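You operate a simulated robot arm through the tools that you are given. There is no shell and no other tool.

You are at the controls of a simulated two-armed robot. One attempt, no reset.

Task
Press the purple button two times. Take the teal tin and leave it on top of the flat black lamp. Take the bearing and put it on top of the black foot. Put the teal rag on the top of the fitting table away on the top of the cleaning table. Take the red cups and put it on the top of the service stand. Put one of the grey tips from the top of the counter on the beige pad. Take the purple spanner on the top of the workbench and put it away on the top of the parts bench. Pick up the red bag from the top of the workbench with one hand, pass it to the other hand and put it on the top of the fitting table. Do these in any order. Set down upright: red cups.

Only the result counts: the job must be done as asked and must still hold three seconds after the hand-in. Knocking over, shifting, dropping, spilling or breaking anything else fails it.

Robot
Two 7-joint arms with two-finger parallel grippers on one trunk, on a base that moves. Base frame: it is fixed to the floor where the robot stands at the start and does not move with it; the origin is under the middle of the robot, x ahead of it, y to its left, z up. Readings come in mm, rad, newtons and seconds.
The left shoulder is at the start at [50, 158, 1008], the right one opposite. With the tool pointing down near the work surface each hand reaches from about 240 to 660 mm from the robot's upright axis, wherever it stands, measured 20 degrees to its own side. Places, roughly: bearing (3x3x2 cm) [-800, -6000, 800]; beige pad (7x15x3 cm) [5100, -7400, 900]; black foot (4x4x4 cm) [-900, -6100, 800]; flat black lamp [-2250, -2250, 750]; grey tip (5x5x5 cm) [5500, -7500, 900]; purple button [-2400, -2000, 800]; purple spanner [7000, -6000, 1000]; red bag [7250, -5750, 1000]; red cups (10x10x23 cm) [2800, -6000, 800]; teal rag (7x10x3 cm) [2700, -6200, 700]; teal tin [-2250, -2500, 750]; top of the cleaning table [10700, 2800, 800]; top of the fitting table [2500, -6000, 700]; top of the parts bench [8800, -1900, 900]; top of the service stand [-1700, -5800, 600]. Payload 3.91 kg a hand.
Tool frame (each hand has its own): the origin (TCP) lies between the finger pads and is the grasp point; the fingertips stand 30 mm ahead of it; z points along the fingers, y is the line along which they close. Largest opening 110 mm; finger width 20, thickness 10; the body of the gripper, 48 by 112 mm, starts 55 mm behind the TCP.
Orientation is that of the tool frame in the base frame, as a unit quaternion [x, y, z, w]. With the fingers straight down and closing along the base's y, the tool's x points along the base's -x, its y along +y and its z along -z.

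Tools
- The arms move only by the tool play_rows. It takes "left_targets", "right_targets" or both (then of equal length, played together; a hand with none holds still); each is a list of rows, each an object of numbers (a shift or turn left out is 0, a gripper value left out holds the last): "x", "y", "z": the shift along the tool's x, y, z in mm; "ax", "ay", "az": the turn, a rotation vector about the tool's x, y, z in rad. In form: [{"x": .., "y": .., "z": .., "ax": .., "ay": .., "az": ..}, ...]. A call has 1 to 20 rows; each row is the pose to reach, as a shift and turn from the pose commanded when the call began, along the tool's axes at that moment. "left_gripper" and "right_gripper" are, for a hand that has rows, the finger opening in mm, from 0 to 110, set as the call begins (left out, the last holds). A row lasts 0.2 s, in which the tool goes at most 50 mm and 0.15 rad; a call with a longer step from one row to the next is refused whole, and so is a gripper value outside its range. Where a pose cannot be reached the arm comes as near as it can. A force on the tool above 40 N (or 10 N above the force at the start of the call, whichever is more), or a blocked arm, ends the call early, and 0.2 s more pass. Each finger travels about 153 mm/s and halts on what it meets, pressing with about 22 N; the grip force reading is that of the motor and also rises with nothing between the fingers. The clock runs only during rows and for 0.2 s after the last one: add rows that repeat a pose to give the fingers time. The reply holds the time, the measured pose of the TCP, the force on the tool along the base axes, the opening and the grip force, in the units named above and with some noise, with the torque about the TCP (base axes, N m) and any sound that the robot's microphone picked up.
- Cameras (640 x 400 px; columns grow to the right, rows downward): "scene" is now at [133.5, -0.3, 1161.6]; the picture's right is [0.01, -1.00, 0.00], its down [-0.41, -0.00, -0.91] and it looks along [0.91, 0.01, -0.41] (base axes); focal length 247 px, centre (320, 200). "left" rides on the left gripper at [72, -17, -103] in its tool frame; the picture's right is [0.23, 0.97, 0.00], its down [-0.76, 0.18, -0.62] and it looks along [-0.61, 0.14, 0.78] (tool axes); focal length 222 px, centre (320, 200). "right" rides on the right gripper at [72, 17, -103] in its tool frame; the picture's right is [-0.23, 0.97, 0.00], its down [-0.76, -0.18, -0.62] and it looks along [-0.61, -0.14, 0.78] (tool axes); focal length 222 px, centre (320, 200). There is no depth. A picture from a camera that has moved, and an enlarged one, comes with that camera's place and axes in the base frame and with its lens.
- camera(camera): a new picture of that camera. The clock stands still meanwhile.
- lift_body(by): slides the trunk up (or, below 0, down) by that many mm; the arms and the scene camera ride with it, the base frame stays. It gives what a move gives, with no picture.
- roll_base(legs): drives the robot by 1 to 6 legs, each [ahead, turn to the left] in mm and rad, along the robot's own axes; the way and the turn of a leg run together, so that a leg with both is an arc; at most 1500 mm and 3.142 rad a leg. The arms and the cameras ride along, it lands a little off, and it stops where it bumps. It gives what a move gives.
- turn_head(pan, tilt): turns the head with the scene camera to pan (to the left, within 1.396 rad either way) and tilt (down, from -0.506 to 1.204), counted from straight ahead of the robot. It gives what a move gives.
- enlarge(camera, box): a new picture of the part [left, top, right, bottom] of that camera's present view, enlarged. The clock stands still meanwhile.
- finish_job(): hands the job in; it is judged then, once.

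Places have to be worked out from the pictures, the camera data and where the tool is seen. Open the grippers and draw the arms clear of the work before you hand the job in, unless the task says otherwise.

The tools are called after "Request:" by a JSON object that holds its "method" and its "body". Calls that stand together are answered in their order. play_rows: Moves the arms, as the interface text tells. Its arguments: {"type":"object","properties":{"left_targets":{"type":"array","items":{"type":"object","properties":{"x":{"type":"number"},"y":{"type":"number"},"z":{"type":"number"},"ax":{"type":"number"},"ay":{"type":"number"},"az":{"type":"number"}}}},"left_gripper":{"type":"number"},"right_targets":{"type":"array","items":{"type":"object","properties":{"x":{"type":"number"},"y":{"type":"number"},"z":{"type":"number"},"ax":{"type":"number"},"ay":{"type":"number"},"az":{"type":"number"}}}},"right_gripper":{"type":"number"}},"required":[]} The other tools are called the same way: lift_body (by) moves the trunk up or down; roll_base (legs) drives the base; turn_head (pan, tilt) turns the head that bears the scene camera; camera (camera) takes a picture; enlarge (camera, box) takes an enlarged picture of a part of a camera's view; finish_job () hands the job in.

At the start:

```text
time: 0.0
left_tool_pos: [384.8, 124.6, 1056.5]
left_tool_rot: [0.001, 1.0, 0.0, 0.0]
left_wrist_force: [0.3, -0.1, 0.1]
left_ft_torque: [-0.02, 0.0, -0.03]
left_grip_width: 109.9
left_gripper_force: 0.0
right_tool_pos: [376.5, -146.8, 1049.6]
right_tool_rot: [0.002, 1.0, 0.0, 0.0]
right_wrist_force: [-0.2, -0.6, 0.6]
right_ft_torque: [0.02, -0.02, 0.01]
right_grip_width: 109.9
right_gripper_force: 0.0
trunk travel left (down, up): [-250.0, 232.0]
robot x, y, heading: [-3.6, -2.0, -0.001]
head pan, tilt (commanded): [0.005, 0.422]
```

scene: 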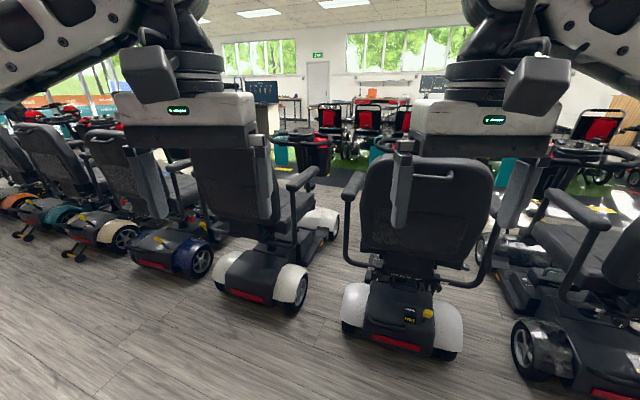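
right: 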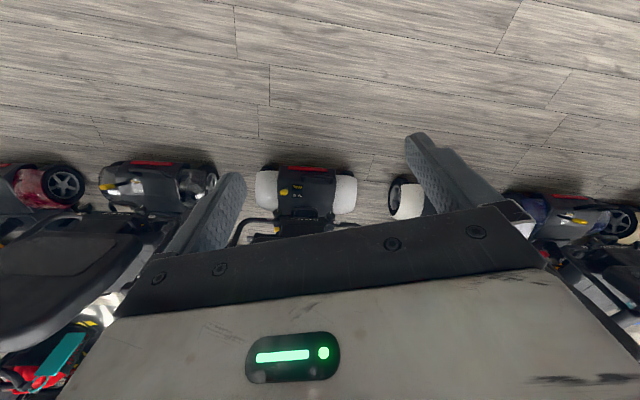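
left: 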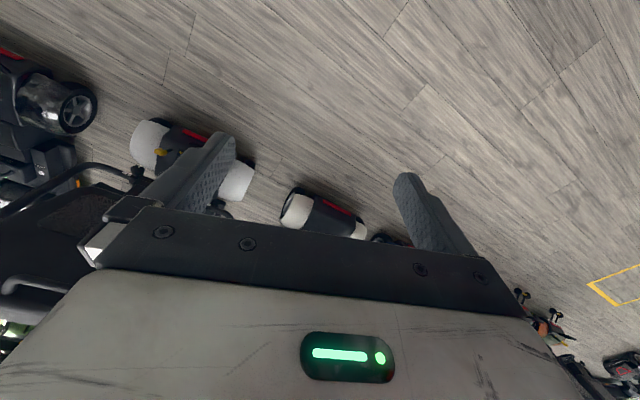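

I start by looking around the room with the head camera to find free driving lanes before moving anything.

Request:
{"method": "turn_head", "body": {"pan": 1.39, "tilt": 0.3}}

Request:
{"method": "camera", "body": {"camera": "scene"}}

Request:
{"method": "turn_head", "body": {"pan": -1.39, "tilt": 0.3}}

Request:
{"method": "camera", "body": {"camera": "scene"}}

```text
time: 1.5
left_tool_pos: [384.6, 125.3, 1056.1]
left_tool_rot: [0.001, 1.0, 0.0, 0.0]
left_wrist_force: [0.0, -0.5, -0.2]
left_ft_torque: [-0.01, 0.01, -0.01]
left_grip_width: 109.9
left_gripper_force: 0.1
right_tool_pos: [376.7, -144.6, 1050.5]
right_tool_rot: [0.002, 1.0, 0.0, 0.001]
right_wrist_force: [-0.3, -0.2, -0.5]
right_ft_torque: [0.0, 0.03, 0.0]
right_grip_width: 109.7
right_gripper_force: 0.1
trunk travel left (down, up): [-250.0, 232.0]
robot x, y, heading: [-0.0, -0.4, -0.004]
head pan, tilt (commanded): [1.389, 0.3]
```

```text
taken
camera scene: at [58.1, 90.9, 1173.0], right [0.98, -0.18, 0.0], down [-0.05, -0.29, -0.96], along [0.17, 0.94, -0.3], focal length 247 px, centre (320, 200)
```

scene: 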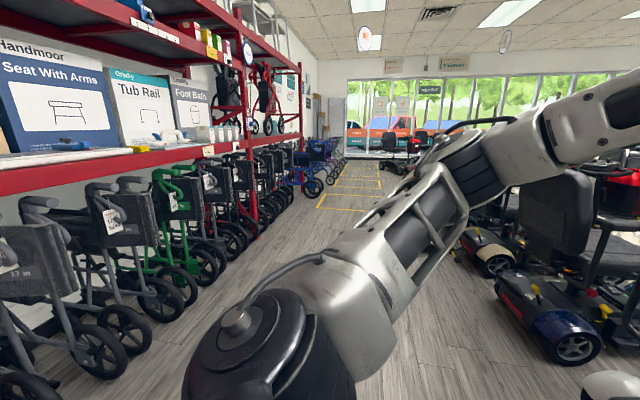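

```text
time: 4.0
left_tool_pos: [383.0, 126.0, 1056.6]
left_tool_rot: [0.0, 1.0, 0.001, 0.0]
left_wrist_force: [-1.0, -0.3, -0.9]
left_ft_torque: [-0.01, 0.02, 0.03]
left_grip_width: 109.8
left_gripper_force: 0.0
right_tool_pos: [376.2, -145.6, 1049.1]
right_tool_rot: [0.002, 1.0, 0.0, 0.0]
right_wrist_force: [-0.6, 0.0, -0.2]
right_ft_torque: [-0.03, 0.02, 0.02]
right_grip_width: 110.2
right_gripper_force: 0.1
trunk travel left (down, up): [-250.0, 232.0]
robot x, y, heading: [-1.1, 3.2, 0.003]
head pan, tilt (commanded): [-1.389, 0.3]
```

```text
taken
camera scene: at [58.1, -92.7, 1173.0], right [-0.98, -0.18, 0.0], down [-0.05, 0.29, -0.96], along [0.17, -0.94, -0.3], focal length 247 px, centre (320, 200)
```

scene: 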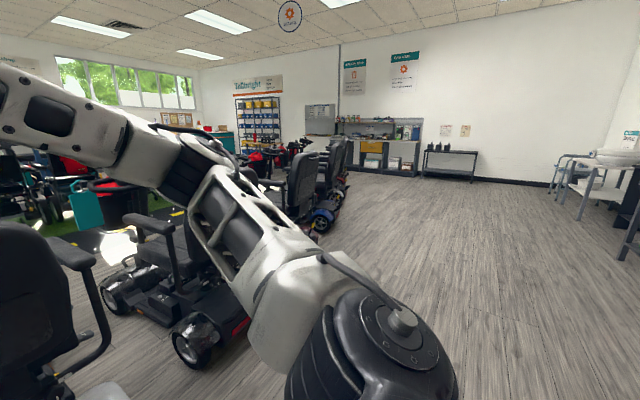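

The right side (−y) is open floor while scooters stand ahead; I turn in place to the right to face −y and look around from there.

Request:
{"method": "roll_base", "body": {"legs": [[0, -1.57]]}}

Request:
{"method": "turn_head", "body": {"pan": -1.1, "tilt": 0.3}}

Request:
{"method": "camera", "body": {"camera": "scene"}}

Request:
{"method": "turn_head", "body": {"pan": 0.0, "tilt": 0.3}}

Request:
{"method": "camera", "body": {"camera": "scene"}}

Request:
{"method": "turn_head", "body": {"pan": 0.9, "tilt": 0.3}}

Request:
{"method": "camera", "body": {"camera": "scene"}}

```text
time: 8.2
left_tool_pos: [117.0, -386.2, 1056.7]
left_tool_rot: [0.716, 0.698, 0.0, 0.0]
left_wrist_force: [0.1, 0.6, -0.1]
left_ft_torque: [-0.01, 0.0, 0.02]
left_grip_width: 110.2
left_gripper_force: 0.0
right_tool_pos: [-153.8, -372.3, 1048.8]
right_tool_rot: [0.716, 0.698, -0.001, 0.0]
right_wrist_force: [0.0, -0.8, 0.2]
right_ft_torque: [0.0, -0.02, -0.01]
right_grip_width: 109.9
right_gripper_force: 0.0
trunk travel left (down, up): [-250.0, 232.0]
robot x, y, heading: [-1.2, 5.6, -1.586]
head pan, tilt (commanded): [-1.389, 0.3]
```

```text
time: 9.0
left_tool_pos: [116.9, -386.4, 1056.7]
left_tool_rot: [0.716, 0.698, 0.001, 0.0]
left_wrist_force: [0.3, 0.3, -0.1]
left_ft_torque: [0.02, 0.02, 0.02]
left_grip_width: 110.1
left_gripper_force: 0.1
right_tool_pos: [-154.3, -372.6, 1049.9]
right_tool_rot: [0.716, 0.698, 0.0, 0.0]
right_wrist_force: [0.3, 0.0, -0.7]
right_ft_torque: [-0.02, -0.02, 0.0]
right_grip_width: 110.2
right_gripper_force: 0.0
trunk travel left (down, up): [-250.0, 232.0]
robot x, y, heading: [-2.4, -1.5, -1.593]
head pan, tilt (commanded): [-1.1, 0.3]
```

```text
taken
camera scene: at [-83.8, -81.4, 1173.0], right [-0.43, 0.9, 0.0], down [0.27, 0.13, -0.96], along [-0.86, -0.41, -0.3], focal length 247 px, centre (320, 200)
```

scene: 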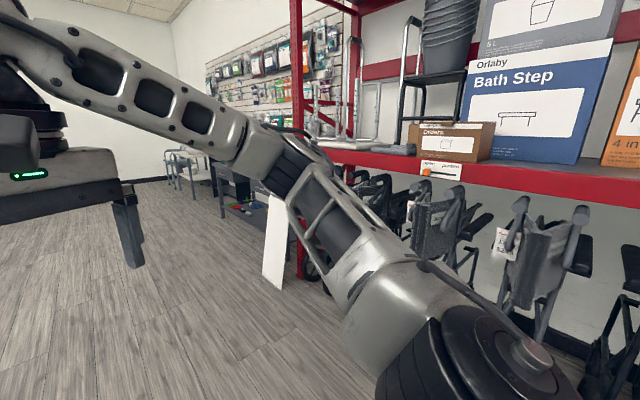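

```text
time: 10.4
left_tool_pos: [117.2, -386.4, 1056.8]
left_tool_rot: [0.715, 0.699, 0.0, 0.0]
left_wrist_force: [-0.5, -0.3, -0.3]
left_ft_torque: [-0.01, 0.01, 0.03]
left_grip_width: 109.7
left_gripper_force: 0.1
right_tool_pos: [-152.9, -371.3, 1049.6]
right_tool_rot: [0.716, 0.698, -0.001, 0.0]
right_wrist_force: [0.4, 0.5, -0.1]
right_ft_torque: [0.02, 0.01, 0.0]
right_grip_width: 110.1
right_gripper_force: 0.0
trunk travel left (down, up): [-250.0, 232.0]
robot x, y, heading: [-3.9, 0.1, -1.588]
head pan, tilt (commanded): [0.0, 0.3]
```

```text
taken
camera scene: at [-1.7, -134.2, 1173.0], right [-1.0, 0.02, 0.0], down [0.01, 0.3, -0.96], along [-0.02, -0.95, -0.3], focal length 247 px, centre (320, 200)
```

scene: 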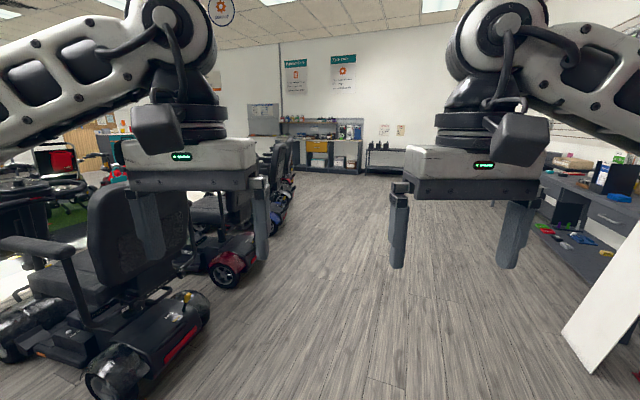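

```text
time: 11.6
left_tool_pos: [117.5, -386.5, 1056.5]
left_tool_rot: [0.715, 0.699, 0.0, 0.0]
left_wrist_force: [0.1, 0.0, 0.6]
left_ft_torque: [0.0, 0.01, 0.03]
left_grip_width: 110.0
left_gripper_force: 0.2
right_tool_pos: [-154.5, -373.2, 1049.6]
right_tool_rot: [0.716, 0.698, -0.001, 0.0]
right_wrist_force: [-0.7, 0.3, -0.4]
right_ft_torque: [0.02, 0.01, 0.01]
right_grip_width: 109.8
right_gripper_force: 0.0
trunk travel left (down, up): [-250.0, 232.0]
robot x, y, heading: [-0.4, -0.6, -1.591]
head pan, tilt (commanded): [0.901, 0.3]
```

```text
taken
camera scene: at [72.2, -100.5, 1173.0], right [-0.64, -0.77, 0.0], down [-0.23, 0.19, -0.96], along [0.74, -0.61, -0.3], focal length 247 px, centre (320, 200)
```

scene: 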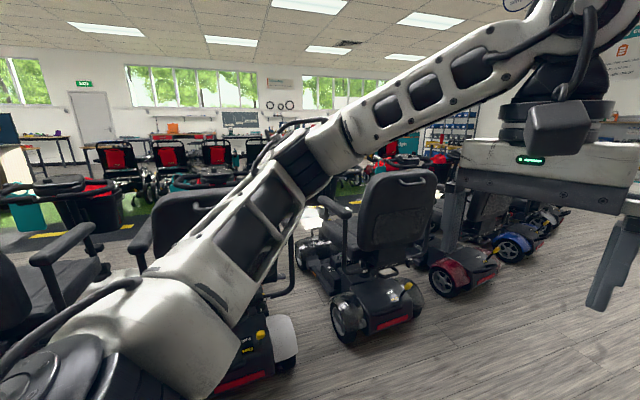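

Open lane runs along −y at x≈−1000..500, and the slat-wall bench with lamp/tin/button is at right. I drive toward about (−1000, −2250) and face the bench (−x).

Request:
{"method": "roll_base", "body": {"legs": [[0, -0.4], [1250, 0], [1210, 0], [0, -1.15]]}}

Request:
{"method": "turn_head", "body": {"pan": 0.0, "tilt": 0.45}}

Request:
{"method": "camera", "body": {"camera": "scene"}}

```text
time: 27.8
left_tool_pos: [-1384.1, -2418.4, 1056.5]
left_tool_rot: [1.0, 0.009, 0.0, 0.0]
left_wrist_force: [-0.2, 0.2, 0.5]
left_ft_torque: [0.01, -0.01, -0.01]
left_grip_width: 109.7
left_gripper_force: 0.1
right_tool_pos: [-1382.7, -2147.3, 1049.9]
right_tool_rot: [1.0, 0.01, 0.0, 0.0]
right_wrist_force: [0.1, 0.1, 0.5]
right_ft_torque: [0.03, -0.02, 0.01]
right_grip_width: 109.8
right_gripper_force: 0.1
trunk travel left (down, up): [-250.0, 232.0]
robot x, y, heading: [-1004.0, -2286.5, -3.115]
head pan, tilt (commanded): [0.901, 0.3]
```

```text
time: 29.0
left_tool_pos: [-1383.9, -2419.1, 1057.7]
left_tool_rot: [1.0, 0.009, 0.0, 0.0]
left_wrist_force: [-0.6, -0.6, -0.2]
left_ft_torque: [-0.01, 0.01, 0.04]
left_grip_width: 110.2
left_gripper_force: 0.1
right_tool_pos: [-1382.5, -2147.5, 1048.5]
right_tool_rot: [1.0, 0.009, 0.0, 0.0]
right_wrist_force: [-0.3, -0.3, -0.2]
right_ft_torque: [0.06, -0.02, 0.02]
right_grip_width: 110.0
right_gripper_force: 0.0
trunk travel left (down, up): [-250.0, 232.0]
robot x, y, heading: [-1002.0, -2281.3, -3.119]
head pan, tilt (commanded): [0.0, 0.45]
```

```text
taken
camera scene: at [-1134.1, -2288.8, 1159.0], right [-0.02, 1.0, 0.0], down [0.43, 0.01, -0.9], along [-0.9, -0.02, -0.44], focal length 247 px, centre (320, 200)
```

scene: 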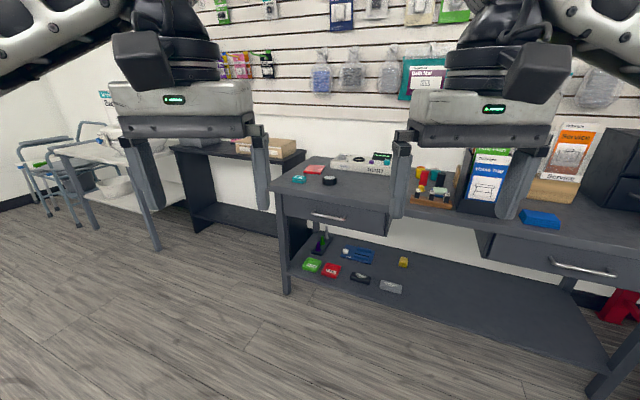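

I see the workbench with items; I enlarge the region to identify the tin, lamp and button.

Request:
{"method": "enlarge", "body": {"camera": "scene", "box": [260, 130, 420, 230]}}

Request:
{"method": "enlarge", "body": {"camera": "scene", "box": [390, 130, 640, 286]}}

Request:
{"method": "enlarge", "body": {"camera": "scene", "box": [270, 200, 430, 300]}}

```text
4.00 times, centred on (340, 180) of scene
camera zoom: at [-1134.1, -2288.8, 1159.0], right [-0.02, 1.0, 0.0], down [0.43, 0.01, -0.9], along [-0.9, -0.02, -0.44], focal length 988 px, centre (240, 280)
```

zoom: 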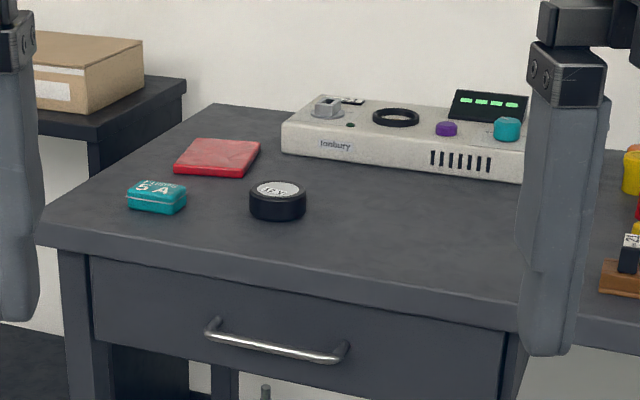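

```text
2.56 times, centred on (515, 208) of scene
camera zoom: at [-1134.1, -2288.8, 1159.0], right [-0.02, 1.0, 0.0], down [0.43, 0.01, -0.9], along [-0.9, -0.02, -0.44], focal length 633 px, centre (-179, 180)
```

zoom: 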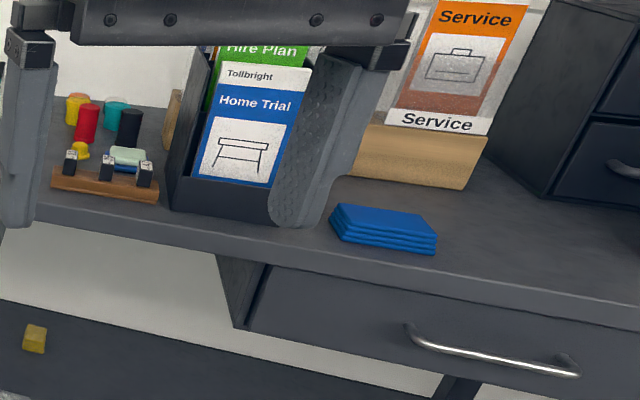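

```text
4.00 times, centred on (350, 250) of scene
camera zoom: at [-1134.1, -2288.8, 1159.0], right [-0.02, 1.0, 0.0], down [0.43, 0.01, -0.9], along [-0.9, -0.02, -0.44], focal length 988 px, centre (200, 0)
```

zoom: 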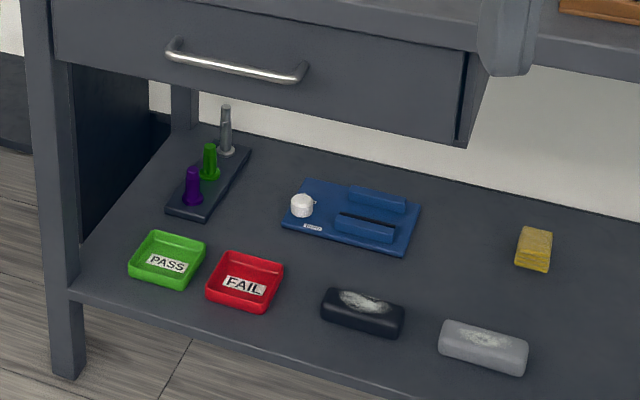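

The table is rotated ~21° relative to base axes (front edge heading ≈2.78). I look down to judge my base's footprint before approaching.

Request:
{"method": "turn_head", "body": {"pan": 0.0, "tilt": 1.2}}

Request:
{"method": "camera", "body": {"camera": "scene"}}

```text
time: 30.1
left_tool_pos: [-1383.6, -2418.9, 1057.1]
left_tool_rot: [1.0, 0.01, -0.001, 0.0]
left_wrist_force: [1.5, -0.3, -0.5]
left_ft_torque: [0.0, 0.0, -0.01]
left_grip_width: 110.1
left_gripper_force: 0.1
right_tool_pos: [-1383.6, -2146.6, 1049.2]
right_tool_rot: [1.0, 0.009, 0.0, 0.0]
right_wrist_force: [0.5, 0.4, 1.2]
right_ft_torque: [0.0, 0.01, 0.02]
right_grip_width: 110.0
right_gripper_force: 0.0
trunk travel left (down, up): [-250.0, 232.0]
robot x, y, heading: [-1006.4, -2285.4, -3.119]
head pan, tilt (commanded): [0.0, 1.201]
```

```text
taken
camera scene: at [-1098.2, -2287.9, 1100.9], right [-0.02, 1.0, 0.0], down [0.93, 0.02, -0.36], along [-0.36, -0.01, -0.93], focal length 247 px, centre (320, 200)
```

scene: 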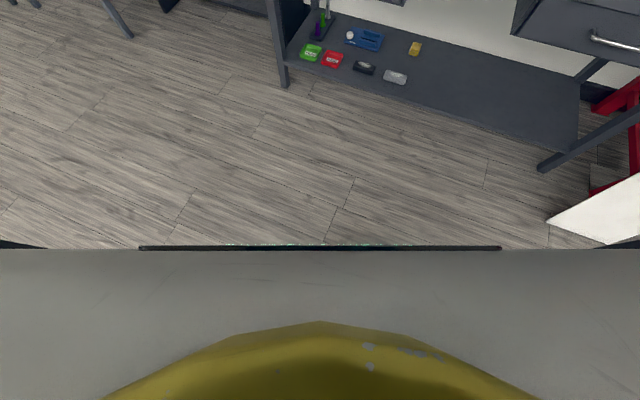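

My base sticks out roughly 250 mm ahead of my axis. I move to stand squarely in front of the bench, about 400 mm from its front edge, heading ≈2.78.

Request:
{"method": "roll_base", "body": {"legs": [[0, 0.269], [634, 0], [0, -0.656]]}}

Request:
{"method": "turn_head", "body": {"pan": 0.0, "tilt": 0.7}}

Request:
{"method": "camera", "body": {"camera": "scene"}}

Request:
{"method": "camera", "body": {"camera": "left"}}

Request:
{"method": "camera", "body": {"camera": "right"}}

```text
time: 36.3
left_tool_pos: [-2006.4, -2430.6, 1056.8]
left_tool_rot: [0.981, -0.193, -0.001, 0.0]
left_wrist_force: [-0.7, -0.2, 0.4]
left_ft_torque: [-0.01, 0.01, -0.01]
left_grip_width: 110.1
left_gripper_force: 0.0
right_tool_pos: [-1898.5, -2184.1, 1049.7]
right_tool_rot: [0.981, -0.194, 0.0, 0.0]
right_wrist_force: [0.4, -0.1, 0.4]
right_ft_torque: [0.02, -0.02, -0.01]
right_grip_width: 110.0
right_gripper_force: 0.1
trunk travel left (down, up): [-250.0, 232.0]
robot x, y, heading: [-1607.7, -2464.1, 2.755]
head pan, tilt (commanded): [0.0, 1.201]
```

```text
time: 37.2
left_tool_pos: [-2007.9, -2431.8, 1056.7]
left_tool_rot: [0.981, -0.194, -0.001, 0.0]
left_wrist_force: [0.4, -0.4, 0.2]
left_ft_torque: [0.0, -0.03, -0.01]
left_grip_width: 110.0
left_gripper_force: 0.0
right_tool_pos: [-1899.2, -2184.4, 1050.5]
right_tool_rot: [0.981, -0.194, 0.0, 0.0]
right_wrist_force: [0.0, 1.4, -0.4]
right_ft_torque: [0.01, -0.02, -0.02]
right_grip_width: 109.7
right_gripper_force: 0.1
trunk travel left (down, up): [-250.0, 232.0]
robot x, y, heading: [-1606.1, -2461.5, 2.755]
head pan, tilt (commanded): [0.0, 0.7]
```

```text
taken
camera scene: at [-1719.4, -2414.8, 1136.8], right [0.38, 0.93, 0.0], down [0.6, -0.24, -0.76], along [-0.71, 0.29, -0.64], focal length 247 px, centre (320, 200)
```

scene: 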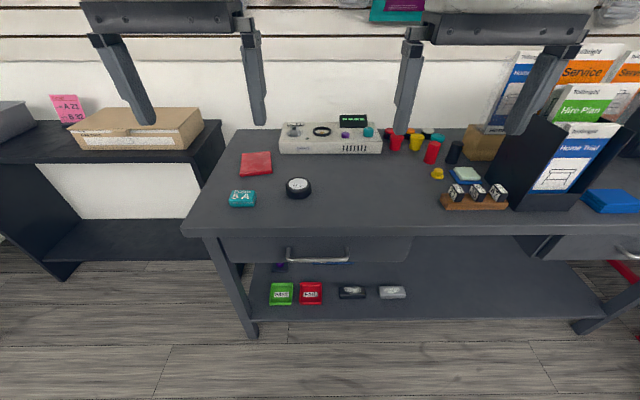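

```text
taken
camera left: at [-1933.8, -2444.4, 1160.9], right [-0.16, -0.99, 0.0], down [-0.77, 0.12, 0.62], along [-0.62, 0.1, -0.78], focal length 222 px, centre (320, 200)
```

left: 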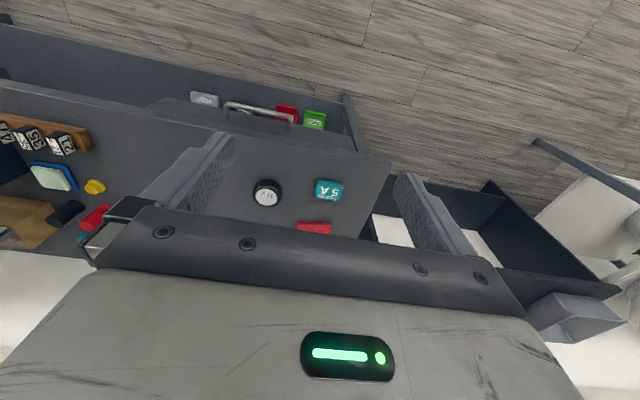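

```text
taken
camera right: at [-1838.0, -2227.0, 1153.5], right [-0.58, -0.81, 0.0], down [-0.64, 0.45, 0.62], along [-0.51, 0.36, -0.78], focal length 222 px, centre (320, 200)
```

right: 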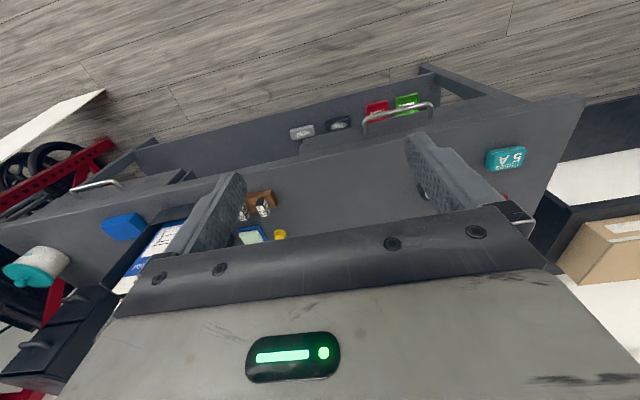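

Now squared up (table edge looks nearly horizontal). I zoom in on the tin/lamp/panel from the scene and left cameras to triangulate.

Request:
{"method": "enlarge", "body": {"camera": "scene", "box": [220, 110, 400, 222]}}

Request:
{"method": "enlarge", "body": {"camera": "left", "box": [220, 150, 380, 250]}}

```text
3.56 times, centred on (310, 166) of scene
camera zoom: at [-1719.4, -2414.8, 1136.8], right [0.38, 0.93, 0.0], down [0.6, -0.24, -0.76], along [-0.71, 0.29, -0.64], focal length 879 px, centre (356, 321)
```

zoom: 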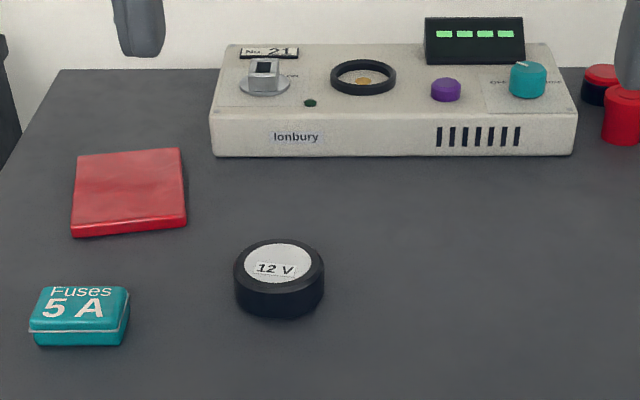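

```text
4.00 times, centred on (300, 200) of left
camera zoom: at [-1933.8, -2444.4, 1160.9], right [-0.16, -0.99, 0.0], down [-0.77, 0.12, 0.62], along [-0.62, 0.1, -0.78], focal length 888 px, centre (400, 200)
```

zoom: 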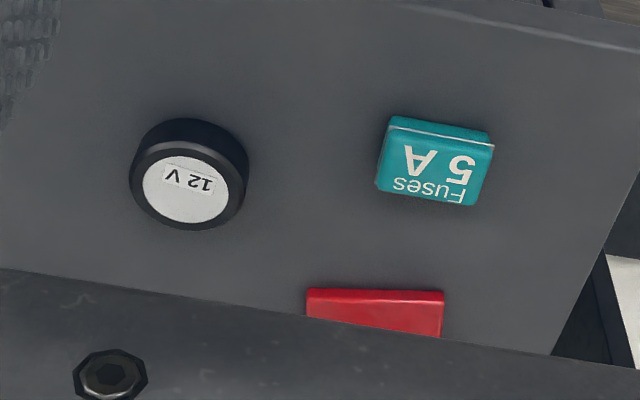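

Triangulation gives lamp top ≈[-2240,-2264,739], tin top ≈[-2248,-2412,738], so the bench top is ≈z 710 and its front edge is 547 mm ahead of my axis. I close in by 230 mm and re-look.

Request:
{"method": "roll_base", "body": {"legs": [[230, 0]]}}

Request:
{"method": "camera", "body": {"camera": "scene"}}

Request:
{"method": "camera", "body": {"camera": "left"}}

Request:
{"method": "camera", "body": {"camera": "right"}}

```text
time: 38.9
left_tool_pos: [-2220.2, -2346.9, 1057.0]
left_tool_rot: [0.981, -0.192, 0.0, 0.0]
left_wrist_force: [0.1, 0.4, 0.9]
left_ft_torque: [0.0, -0.01, -0.02]
left_grip_width: 109.9
left_gripper_force: 0.0
right_tool_pos: [-2111.5, -2099.2, 1050.1]
right_tool_rot: [0.981, -0.193, 0.0, 0.0]
right_wrist_force: [0.1, -0.3, 0.0]
right_ft_torque: [-0.01, -0.02, 0.01]
right_grip_width: 110.1
right_gripper_force: 0.0
trunk travel left (down, up): [-250.0, 232.0]
robot x, y, heading: [-1820.1, -2374.7, 2.759]
head pan, tilt (commanded): [0.0, 0.7]
```

```text
taken
camera scene: at [-1932.0, -2329.1, 1136.8], right [0.37, 0.93, 0.0], down [0.6, -0.24, -0.76], along [-0.71, 0.29, -0.64], focal length 247 px, centre (320, 200)
```

scene: 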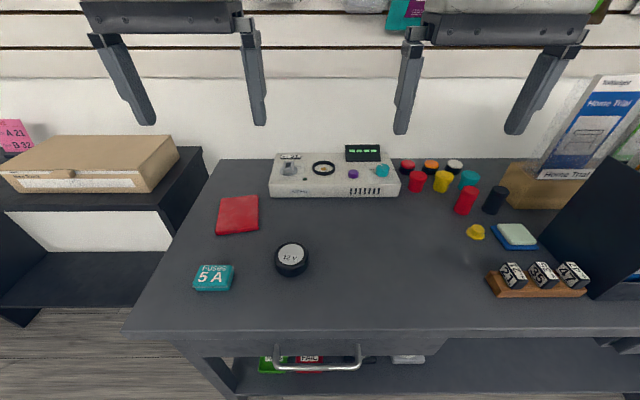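

```text
taken
camera left: at [-2146.2, -2359.5, 1160.9], right [-0.16, -0.99, 0.0], down [-0.77, 0.12, 0.62], along [-0.62, 0.1, -0.78], focal length 222 px, centre (320, 200)
```

left: 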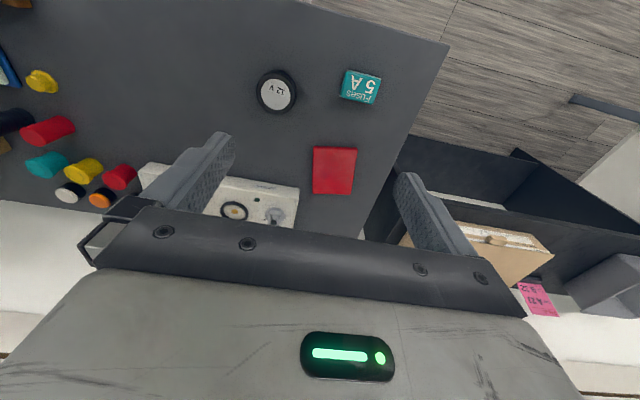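

```text
taken
camera right: at [-2051.2, -2141.7, 1153.5], right [-0.58, -0.82, 0.0], down [-0.64, 0.45, 0.62], along [-0.51, 0.36, -0.78], focal length 222 px, centre (320, 200)
```

right: 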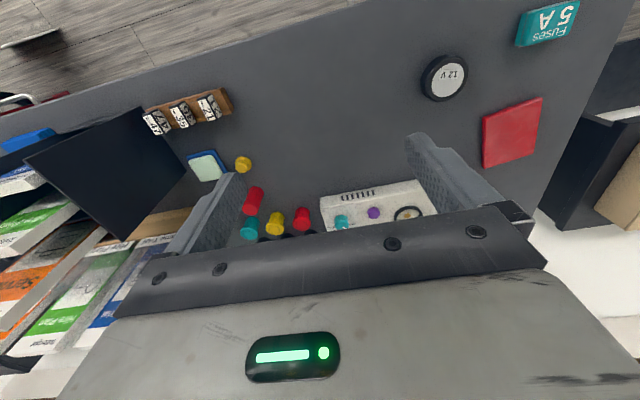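

The geometry is good now. I zoom in on the scene and hand views to pin down tin, lamp and purple button.

Request:
{"method": "enlarge", "body": {"camera": "scene", "box": [180, 140, 420, 290]}}

Request:
{"method": "enlarge", "body": {"camera": "right", "box": [310, 160, 470, 260]}}

Request:
{"method": "enlarge", "body": {"camera": "left", "box": [230, 40, 390, 140]}}

```text
2.67 times, centred on (300, 215) of scene
camera zoom: at [-1932.0, -2329.1, 1136.8], right [0.37, 0.93, 0.0], down [0.6, -0.24, -0.76], along [-0.71, 0.29, -0.64], focal length 659 px, centre (373, 160)
```

zoom: 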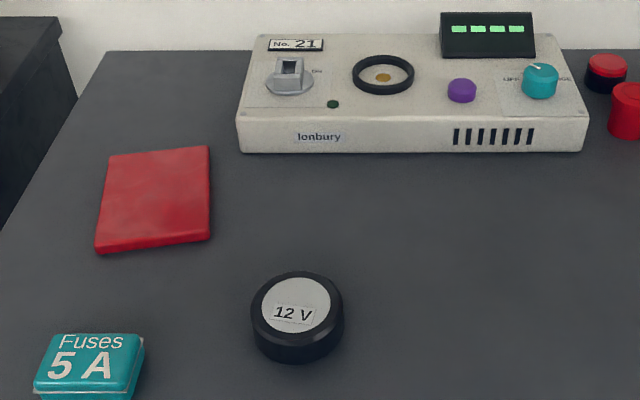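

```text
4.00 times, centred on (390, 210) of right
camera zoom: at [-2051.2, -2141.7, 1153.5], right [-0.58, -0.82, 0.0], down [-0.64, 0.45, 0.62], along [-0.51, 0.36, -0.78], focal length 888 px, centre (40, 160)
```

zoom: 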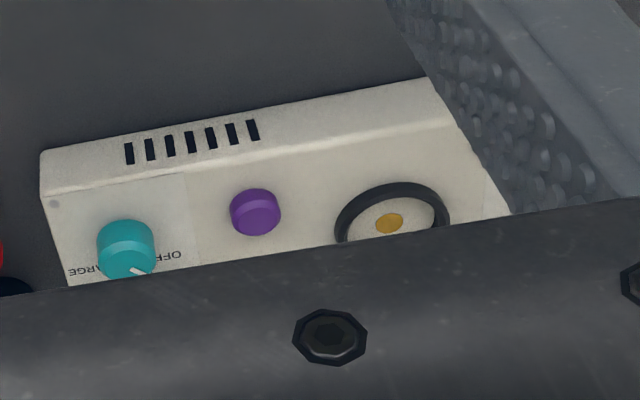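

```text
4.00 times, centred on (310, 90) of left
camera zoom: at [-2146.2, -2359.5, 1160.9], right [-0.16, -0.99, 0.0], down [-0.77, 0.12, 0.62], along [-0.62, 0.1, -0.78], focal length 888 px, centre (360, 640)
```

zoom: 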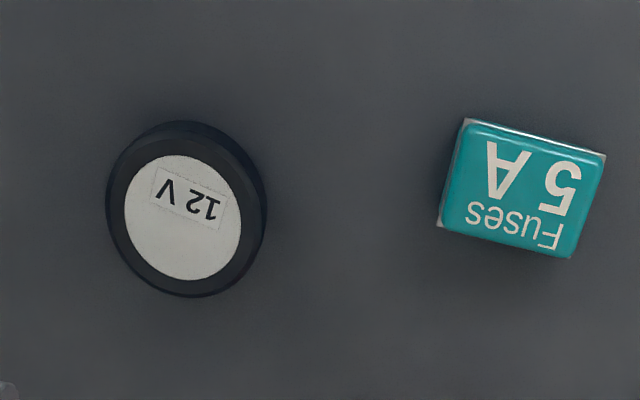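

Button triangulates to ≈[-2419,-2037,762], ~690 mm from my axis, so I'll press it with the right hand closed and tilted forward 0.4 rad. First I move to a hover ~50 mm above it.

Request:
{"method": "play_rows", "body": {"right_gripper": 0, "right_targets": [{"x": -30, "y": 6, "z": 10, "ay": -0.05}, {"x": -65, "y": 13, "z": 30, "ay": -0.1}, {"x": -100, "y": 20, "z": 55, "ay": -0.15}, {"x": -140, "y": 28, "z": 80, "ay": -0.2}, {"x": -180, "y": 36, "z": 105, "ay": -0.25}, {"x": -220, "y": 44, "z": 130, "ay": -0.3}, {"x": -255, "y": 52, "z": 160, "ay": -0.35}, {"x": -280, "y": 56, "z": 190, "ay": -0.4}, {"x": -301, "y": 59, "z": 210, "ay": -0.4}, {"x": -301, "y": 59, "z": 210, "ay": -0.4}, {"x": -301, "y": 59, "z": 210, "ay": -0.4}]}}

Request:
{"method": "enlarge", "body": {"camera": "scene", "box": [260, 100, 460, 225]}}

Request:
{"method": "camera", "body": {"camera": "right"}}

```text
time: 41.3
left_tool_pos: [-2219.2, -2346.9, 1056.7]
left_tool_rot: [0.981, -0.193, -0.001, 0.0]
left_wrist_force: [0.4, 0.1, 0.6]
left_ft_torque: [-0.01, 0.0, 0.01]
left_grip_width: 110.0
left_gripper_force: 0.1
right_tool_pos: [-2412.0, -2041.1, 837.2]
right_tool_rot: [0.962, -0.188, -0.195, -0.038]
right_wrist_force: [0.4, -0.8, 0.8]
right_ft_torque: [-0.02, -0.01, -0.02]
right_grip_width: 0.0
right_gripper_force: 22.0
trunk travel left (down, up): [-250.0, 232.0]
robot x, y, heading: [-1812.6, -2376.1, 2.757]
head pan, tilt (commanded): [0.0, 0.7]
```

```text
3.20 times, centred on (360, 162) of scene
camera zoom: at [-1931.7, -2329.2, 1136.9], right [0.37, 0.93, 0.0], down [0.6, -0.24, -0.76], along [-0.71, 0.29, -0.64], focal length 791 px, centre (192, 320)
```

zoom: 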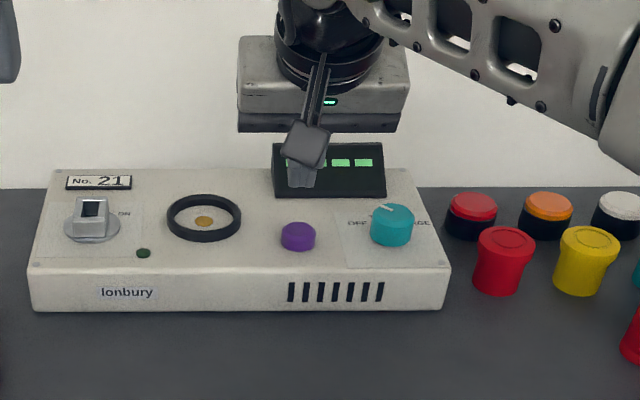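

```text
taken
camera right: at [-2319.7, -2096.4, 905.5], right [-0.56, -0.82, 0.09], down [-0.36, 0.34, 0.87], along [-0.75, 0.46, -0.48], focal length 222 px, centre (320, 200)
```

right: 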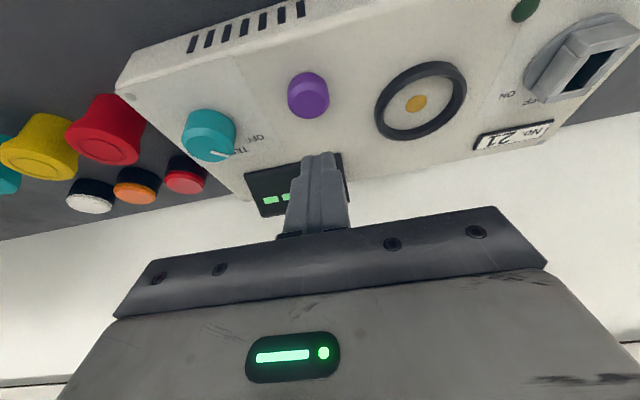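

The hand hovers just beyond the button; I enlarge the right-hand view for a precise button fix.

Request:
{"method": "enlarge", "body": {"camera": "right", "box": [240, 50, 400, 150]}}

```text
4.00 times, centred on (320, 100) of right
camera zoom: at [-2319.7, -2096.4, 905.5], right [-0.56, -0.82, 0.09], down [-0.36, 0.34, 0.87], along [-0.75, 0.46, -0.48], focal length 888 px, centre (320, 600)
```

zoom: 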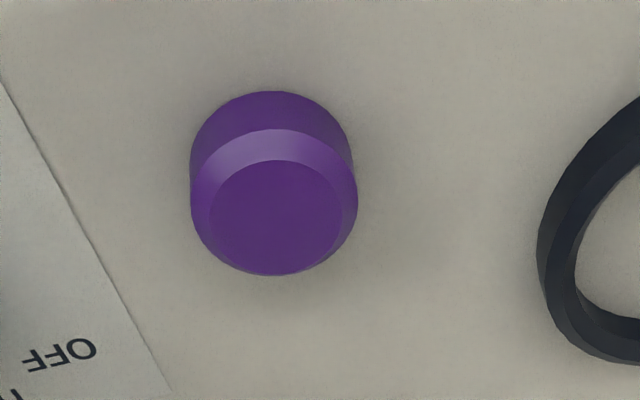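

Button top center refined to ≈[-2412,-2039,766]; the lowest fingertip corner is ~40 mm directly above it. I descend straight down slowly, watching force and sound.

Request:
{"method": "play_rows", "body": {"right_targets": [{"x": 5.8, "z": 13.8}, {"x": 11.7, "z": 27.6}, {"x": 13.6, "z": 32.3}, {"x": 14.8, "z": 35.0}, {"x": 15.6, "z": 36.9}, {"x": 16.4, "z": 38.7}, {"x": 17.1, "z": 40.5}, {"x": 17.9, "z": 42.4}]}}

```text
time: 43.1
left_tool_pos: [-2218.4, -2349.7, 1058.2]
left_tool_rot: [0.981, -0.192, -0.002, -0.001]
left_wrist_force: [-0.6, 0.3, 0.4]
left_ft_torque: [-0.02, -0.01, 0.01]
left_grip_width: 110.0
left_gripper_force: 0.0
right_tool_pos: [-2413.0, -2040.0, 800.4]
right_tool_rot: [0.961, -0.188, -0.201, -0.039]
right_wrist_force: [8.2, 1.4, 30.3]
right_ft_torque: [0.07, -0.15, -0.01]
right_grip_width: 0.1
right_gripper_force: 21.9
trunk travel left (down, up): [-250.0, 232.0]
robot x, y, heading: [-1818.6, -2371.1, 2.757]
head pan, tilt (commanded): [0.0, 0.7]
heard: click
```

A click was heard at 30 N — first press registered. I raise the hand to release.

Request:
{"method": "play_rows", "body": {"right_targets": [{"x": -4, "z": -9.2}, {"x": -10, "z": -23.0}, {"x": -14, "z": -32.2}, {"x": -14, "z": -32.2}]}}

Request:
{"method": "camera", "body": {"camera": "right"}}

```text
time: 44.1
left_tool_pos: [-2219.6, -2347.7, 1056.3]
left_tool_rot: [0.981, -0.192, -0.001, -0.001]
left_wrist_force: [0.1, 0.6, -1.1]
left_ft_torque: [0.02, -0.01, 0.01]
left_grip_width: 109.8
left_gripper_force: 0.1
right_tool_pos: [-2412.2, -2040.0, 828.8]
right_tool_rot: [0.962, -0.188, -0.195, -0.038]
right_wrist_force: [0.3, -0.1, 0.2]
right_ft_torque: [-0.01, -0.02, -0.04]
right_grip_width: 0.0
right_gripper_force: 22.3
trunk travel left (down, up): [-250.0, 232.0]
robot x, y, heading: [-1818.7, -2374.2, 2.761]
head pan, tilt (commanded): [0.0, 0.7]
```

```text
taken
camera right: at [-2320.2, -2095.2, 896.6], right [-0.56, -0.82, 0.09], down [-0.36, 0.34, 0.87], along [-0.75, 0.46, -0.48], focal length 222 px, centre (320, 200)
```

right: 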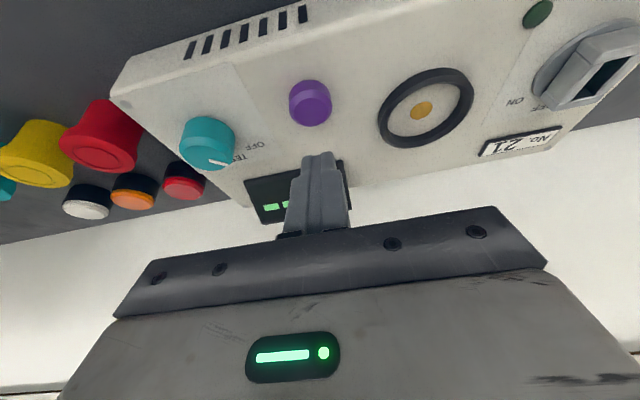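

Released cleanly with no contact force. Second press with the same depth.

Request:
{"method": "play_rows", "body": {"right_targets": [{"x": 4, "z": 9.2}, {"x": 9, "z": 21.0}, {"x": 10.5, "z": 24.8}, {"x": 11.7, "z": 27.0}, {"x": 12.5, "z": 28.8}, {"x": 13.2, "z": 30.5}, {"x": 14, "z": 32.2}]}}

```text
time: 45.7
left_tool_pos: [-2218.7, -2347.5, 1056.7]
left_tool_rot: [0.981, -0.192, -0.001, -0.001]
left_wrist_force: [-0.9, -0.4, 0.0]
left_ft_torque: [0.03, -0.01, 0.0]
left_grip_width: 109.8
left_gripper_force: 0.0
right_tool_pos: [-2413.8, -2038.9, 799.2]
right_tool_rot: [0.961, -0.189, -0.201, -0.039]
right_wrist_force: [-17.2, 8.9, 20.2]
right_ft_torque: [0.3, 0.44, -0.02]
right_grip_width: 0.2
right_gripper_force: 22.3
trunk travel left (down, up): [-250.0, 232.0]
robot x, y, heading: [-1816.1, -2371.9, 2.76]
head pan, tilt (commanded): [0.0, 0.7]
heard: click
```

Second click heard. Now I lift the right hand off the button and bring it back to its carry pose, reopening the gripper afterwards.

Request:
{"method": "play_rows", "body": {"right_targets": [{"x": -8, "z": -18.4}, {"x": -18, "z": -43}, {"x": -37, "z": -87.5}, {"x": -10, "y": -7, "z": -120, "ay": 0.05}, {"x": 17, "y": -14, "z": -152, "ay": 0.1}, {"x": 44, "y": -22, "z": -185, "ay": 0.15}, {"x": 71, "y": -29, "z": -217, "ay": 0.2}, {"x": 98, "y": -37, "z": -250, "ay": 0.25}, {"x": 125, "y": -44, "z": -282, "ay": 0.3}, {"x": 152, "y": -52, "z": -315, "ay": 0.35}, {"x": 179, "y": -59, "z": -348, "ay": 0.4}, {"x": 179, "y": -59, "z": -348, "ay": 0.4}]}}

Request:
{"method": "enlarge", "body": {"camera": "scene", "box": [180, 140, 420, 290]}}

```text
time: 48.3
left_tool_pos: [-2220.3, -2347.6, 1057.0]
left_tool_rot: [0.981, -0.192, -0.001, -0.001]
left_wrist_force: [0.2, 0.0, -0.6]
left_ft_torque: [0.03, -0.01, 0.0]
left_grip_width: 110.1
left_gripper_force: 0.1
right_tool_pos: [-2108.8, -2100.0, 1046.1]
right_tool_rot: [0.981, -0.193, 0.0, 0.0]
right_wrist_force: [-0.4, -0.2, 1.3]
right_ft_torque: [0.03, -0.06, 0.0]
right_grip_width: 0.4
right_gripper_force: 22.3
trunk travel left (down, up): [-250.0, 232.0]
robot x, y, heading: [-1816.4, -2375.3, 2.761]
head pan, tilt (commanded): [0.0, 0.7]
```

```text
2.67 times, centred on (300, 215) of scene
camera zoom: at [-1931.7, -2329.2, 1136.8], right [0.37, 0.93, 0.0], down [0.6, -0.24, -0.77], along [-0.71, 0.29, -0.64], focal length 659 px, centre (373, 160)
```

zoom: 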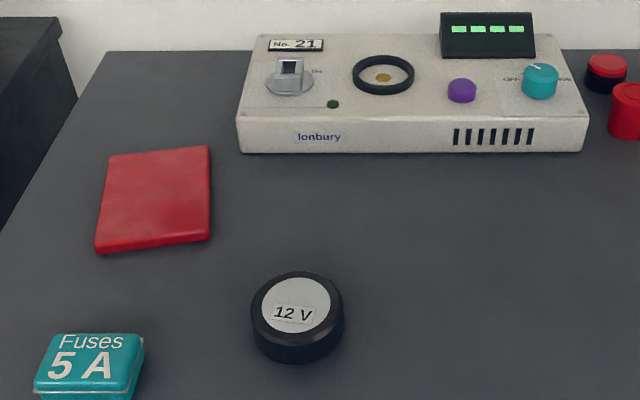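

The panel and display are unchanged. The tin's centre is ≈[-2245,-2413], long side aligned with my left tool's closing axis, so I move the left hand over it and lower to TCP z≈748.

Request:
{"method": "play_rows", "body": {"left_gripper": 110, "left_targets": [{"x": 1, "y": 35, "z": 20}, {"x": 1, "y": 70, "z": 50}, {"x": 1, "y": 70, "z": 95}, {"x": 1, "y": 70, "z": 140}, {"x": 1, "y": 70, "z": 185}, {"x": 1, "y": 70, "z": 225}, {"x": 1, "y": 70, "z": 245}, {"x": 1, "y": 70, "z": 245}]}}

Request:
{"method": "camera", "body": {"camera": "left"}}

Request:
{"method": "camera", "body": {"camera": "scene"}}

```text
time: 50.1
left_tool_pos: [-2245.1, -2412.7, 811.8]
left_tool_rot: [0.981, -0.192, 0.0, 0.0]
left_wrist_force: [-0.4, -0.4, 0.0]
left_ft_torque: [-0.01, 0.0, 0.02]
left_grip_width: 110.1
left_gripper_force: 0.0
right_tool_pos: [-2109.7, -2099.3, 1046.8]
right_tool_rot: [0.981, -0.193, 0.0, 0.0]
right_wrist_force: [0.7, -0.2, -0.7]
right_ft_torque: [0.01, -0.03, -0.02]
right_grip_width: 0.0
right_gripper_force: 22.0
trunk travel left (down, up): [-250.0, 232.0]
robot x, y, heading: [-1819.3, -2376.1, 2.76]
head pan, tilt (commanded): [0.0, 0.7]
```

```text
taken
camera left: at [-2170.7, -2424.3, 915.9], right [-0.16, -0.99, 0.0], down [-0.77, 0.12, 0.62], along [-0.62, 0.1, -0.78], focal length 222 px, centre (320, 200)
```

left: 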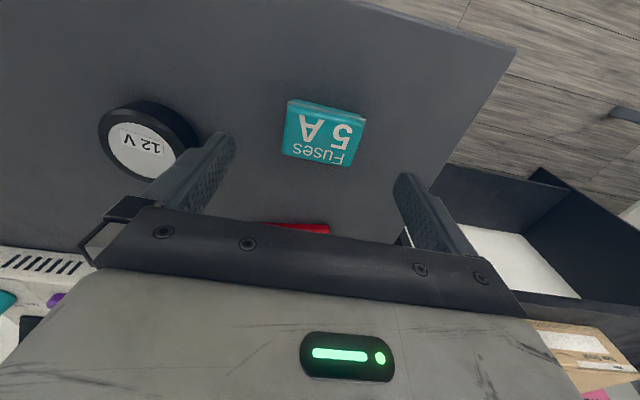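

```text
taken
camera scene: at [-1931.8, -2329.2, 1136.9], right [0.37, 0.93, 0.0], down [0.6, -0.24, -0.76], along [-0.71, 0.29, -0.64], focal length 247 px, centre (320, 200)
```

scene: 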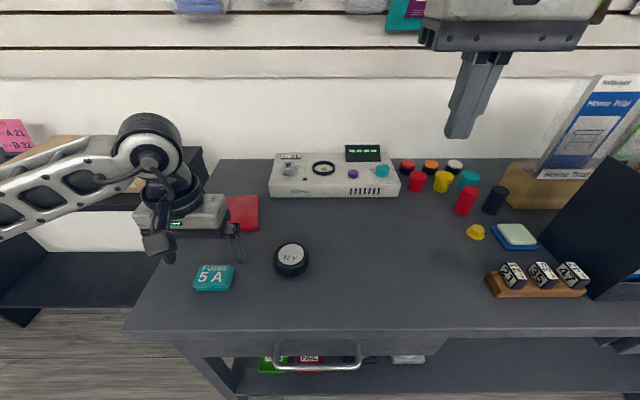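

The tin sits centred between the fingers in the left view, so I lower 64 mm and close the gripper.

Request:
{"method": "play_rows", "body": {"left_targets": [{"z": 30}, {"z": 50}, {"z": 60}, {"z": 64}, {"z": 64}]}}

Request:
{"method": "play_rows", "body": {"left_gripper": 40, "left_targets": [{"z": 0}, {"z": 0}, {"z": 0}, {"z": 0}]}}

Request:
{"method": "camera", "body": {"camera": "left"}}

```text
time: 51.3
left_tool_pos: [-2245.8, -2411.3, 750.4]
left_tool_rot: [0.981, -0.192, -0.003, -0.001]
left_wrist_force: [2.5, -1.1, 15.5]
left_ft_torque: [-0.77, 0.06, 0.02]
left_grip_width: 110.0
left_gripper_force: 0.0
right_tool_pos: [-2108.1, -2098.1, 1045.3]
right_tool_rot: [0.981, -0.193, -0.002, 0.0]
right_wrist_force: [0.7, 0.4, 0.0]
right_ft_torque: [0.0, 0.03, 0.03]
right_grip_width: 0.0
right_gripper_force: 22.1
trunk travel left (down, up): [-250.0, 232.0]
robot x, y, heading: [-1818.1, -2372.9, 2.763]
head pan, tilt (commanded): [0.0, 0.7]
```

```text
time: 52.3
left_tool_pos: [-2246.4, -2410.2, 749.8]
left_tool_rot: [0.981, -0.192, -0.004, -0.001]
left_wrist_force: [-6.1, -3.3, 26.1]
left_ft_torque: [-0.37, 0.04, -0.2]
left_grip_width: 61.6
left_gripper_force: 22.2
right_tool_pos: [-2108.2, -2099.7, 1045.6]
right_tool_rot: [0.981, -0.192, -0.002, -0.001]
right_wrist_force: [-0.9, 0.4, 0.1]
right_ft_torque: [0.02, 0.0, 0.0]
right_grip_width: 0.0
right_gripper_force: 22.3
trunk travel left (down, up): [-250.0, 232.0]
robot x, y, heading: [-1816.8, -2374.8, 2.754]
head pan, tilt (commanded): [0.0, 0.7]
```

```text
taken
camera left: at [-2171.3, -2423.7, 853.9], right [-0.16, -0.99, 0.0], down [-0.77, 0.12, 0.63], along [-0.62, 0.1, -0.78], focal length 222 px, centre (320, 200)
```

left: 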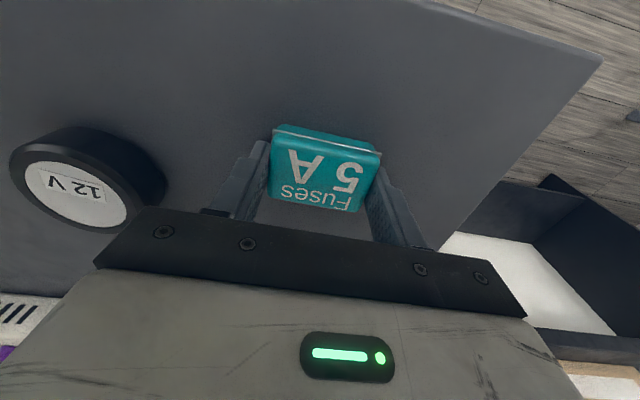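

Fingertips touched the bench (so its top is ≈z 720) and the tin is gripped at 61.6 mm. Refined lamp top centre ≈[-2229.5,-2268.7,745]; I lift 60 mm and carry the tin over it.

Request:
{"method": "play_rows", "body": {"left_targets": [{"z": -15}, {"z": -40}, {"z": -65}, {"x": -10, "y": -34, "z": -65}, {"x": -20, "y": -68, "z": -65}, {"x": -30, "y": -102, "z": -65}, {"x": -41, "y": -136, "z": -65}, {"x": -41.7, "y": -137.6, "z": -65}, {"x": -41.7, "y": -137.6, "z": -65}]}}

Request:
{"method": "camera", "body": {"camera": "left"}}

Request:
{"method": "enlarge", "body": {"camera": "scene", "box": [200, 180, 400, 305]}}

Request:
{"method": "enlarge", "body": {"camera": "right", "box": [380, 0, 600, 138]}}

```text
time: 54.3
left_tool_pos: [-2233.2, -2269.0, 812.2]
left_tool_rot: [0.981, -0.191, -0.001, 0.0]
left_wrist_force: [0.0, -0.1, -0.9]
left_ft_torque: [0.0, 0.02, 0.0]
left_grip_width: 61.5
left_gripper_force: 22.6
right_tool_pos: [-2109.9, -2098.3, 1045.4]
right_tool_rot: [0.981, -0.192, 0.001, 0.0]
right_wrist_force: [-0.1, -0.4, 0.4]
right_ft_torque: [0.03, -0.02, 0.01]
right_grip_width: 0.0
right_gripper_force: 22.5
trunk travel left (down, up): [-250.0, 232.0]
robot x, y, heading: [-1816.4, -2373.6, 2.757]
head pan, tilt (commanded): [0.0, 0.7]
```

```text
taken
camera left: at [-2158.5, -2281.3, 916.9], right [-0.16, -0.99, 0.0], down [-0.77, 0.12, 0.62], along [-0.62, 0.1, -0.78], focal length 222 px, centre (320, 200)
```

left: 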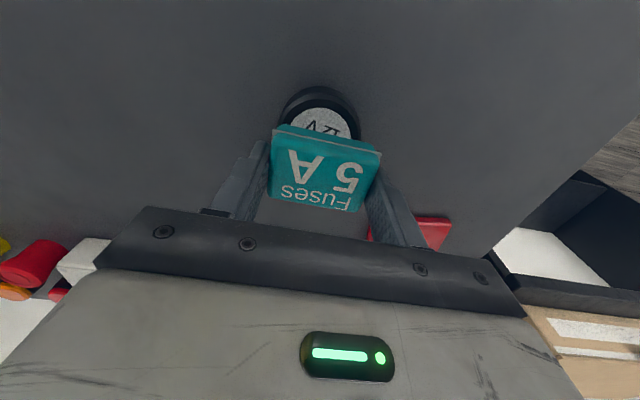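

```text
3.20 times, centred on (300, 242) of scene
camera zoom: at [-1931.8, -2329.3, 1136.8], right [0.37, 0.93, 0.0], down [0.6, -0.24, -0.76], along [-0.71, 0.29, -0.64], focal length 791 px, centre (384, 64)
```

zoom: 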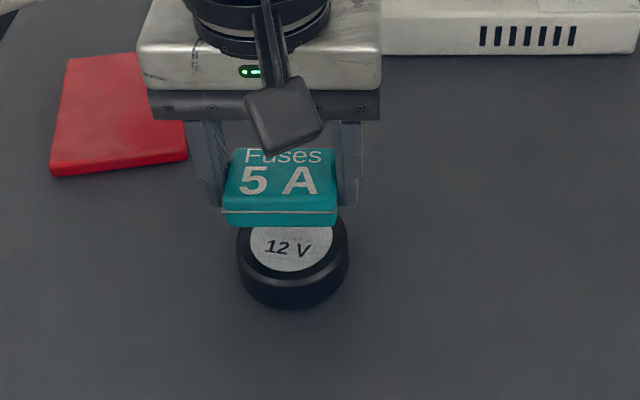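

```text
2.90 times, centred on (490, 69) of right
camera zoom: at [-2049.6, -2141.7, 1149.6], right [-0.58, -0.82, 0.0], down [-0.64, 0.45, 0.62], along [-0.51, 0.36, -0.78], focal length 644 px, centre (-173, 580)
```

zoom: 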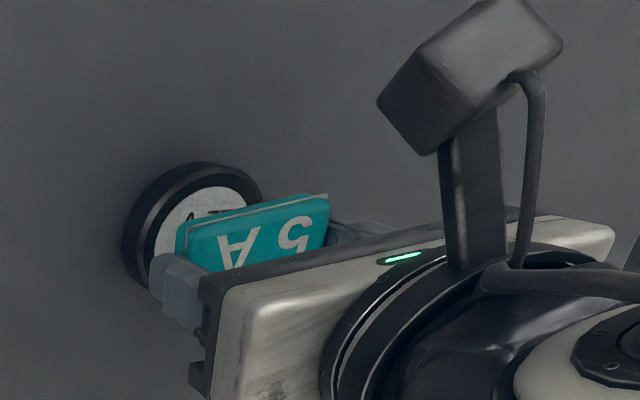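

Tin is centred over the lamp in both views. I lower gently toward contact (expected at ~36 mm).

Request:
{"method": "play_rows", "body": {"left_targets": [{"z": 15}, {"z": 28}, {"z": 32}, {"z": 34}, {"z": 36}, {"z": 36}]}}

```text
time: 55.7
left_tool_pos: [-2232.6, -2269.1, 779.7]
left_tool_rot: [0.981, -0.192, -0.003, -0.003]
left_wrist_force: [1.5, -2.7, 27.6]
left_ft_torque: [-0.35, -0.08, -0.08]
left_grip_width: 61.4
left_gripper_force: 22.0
right_tool_pos: [-2108.6, -2100.8, 1047.2]
right_tool_rot: [0.981, -0.192, -0.001, 0.0]
right_wrist_force: [0.8, 0.0, 0.2]
right_ft_torque: [0.0, 0.01, -0.02]
right_grip_width: 0.1
right_gripper_force: 22.3
trunk travel left (down, up): [-250.0, 232.0]
robot x, y, heading: [-1813.0, -2373.1, 2.76]
head pan, tilt (commanded): [0.0, 0.7]
```

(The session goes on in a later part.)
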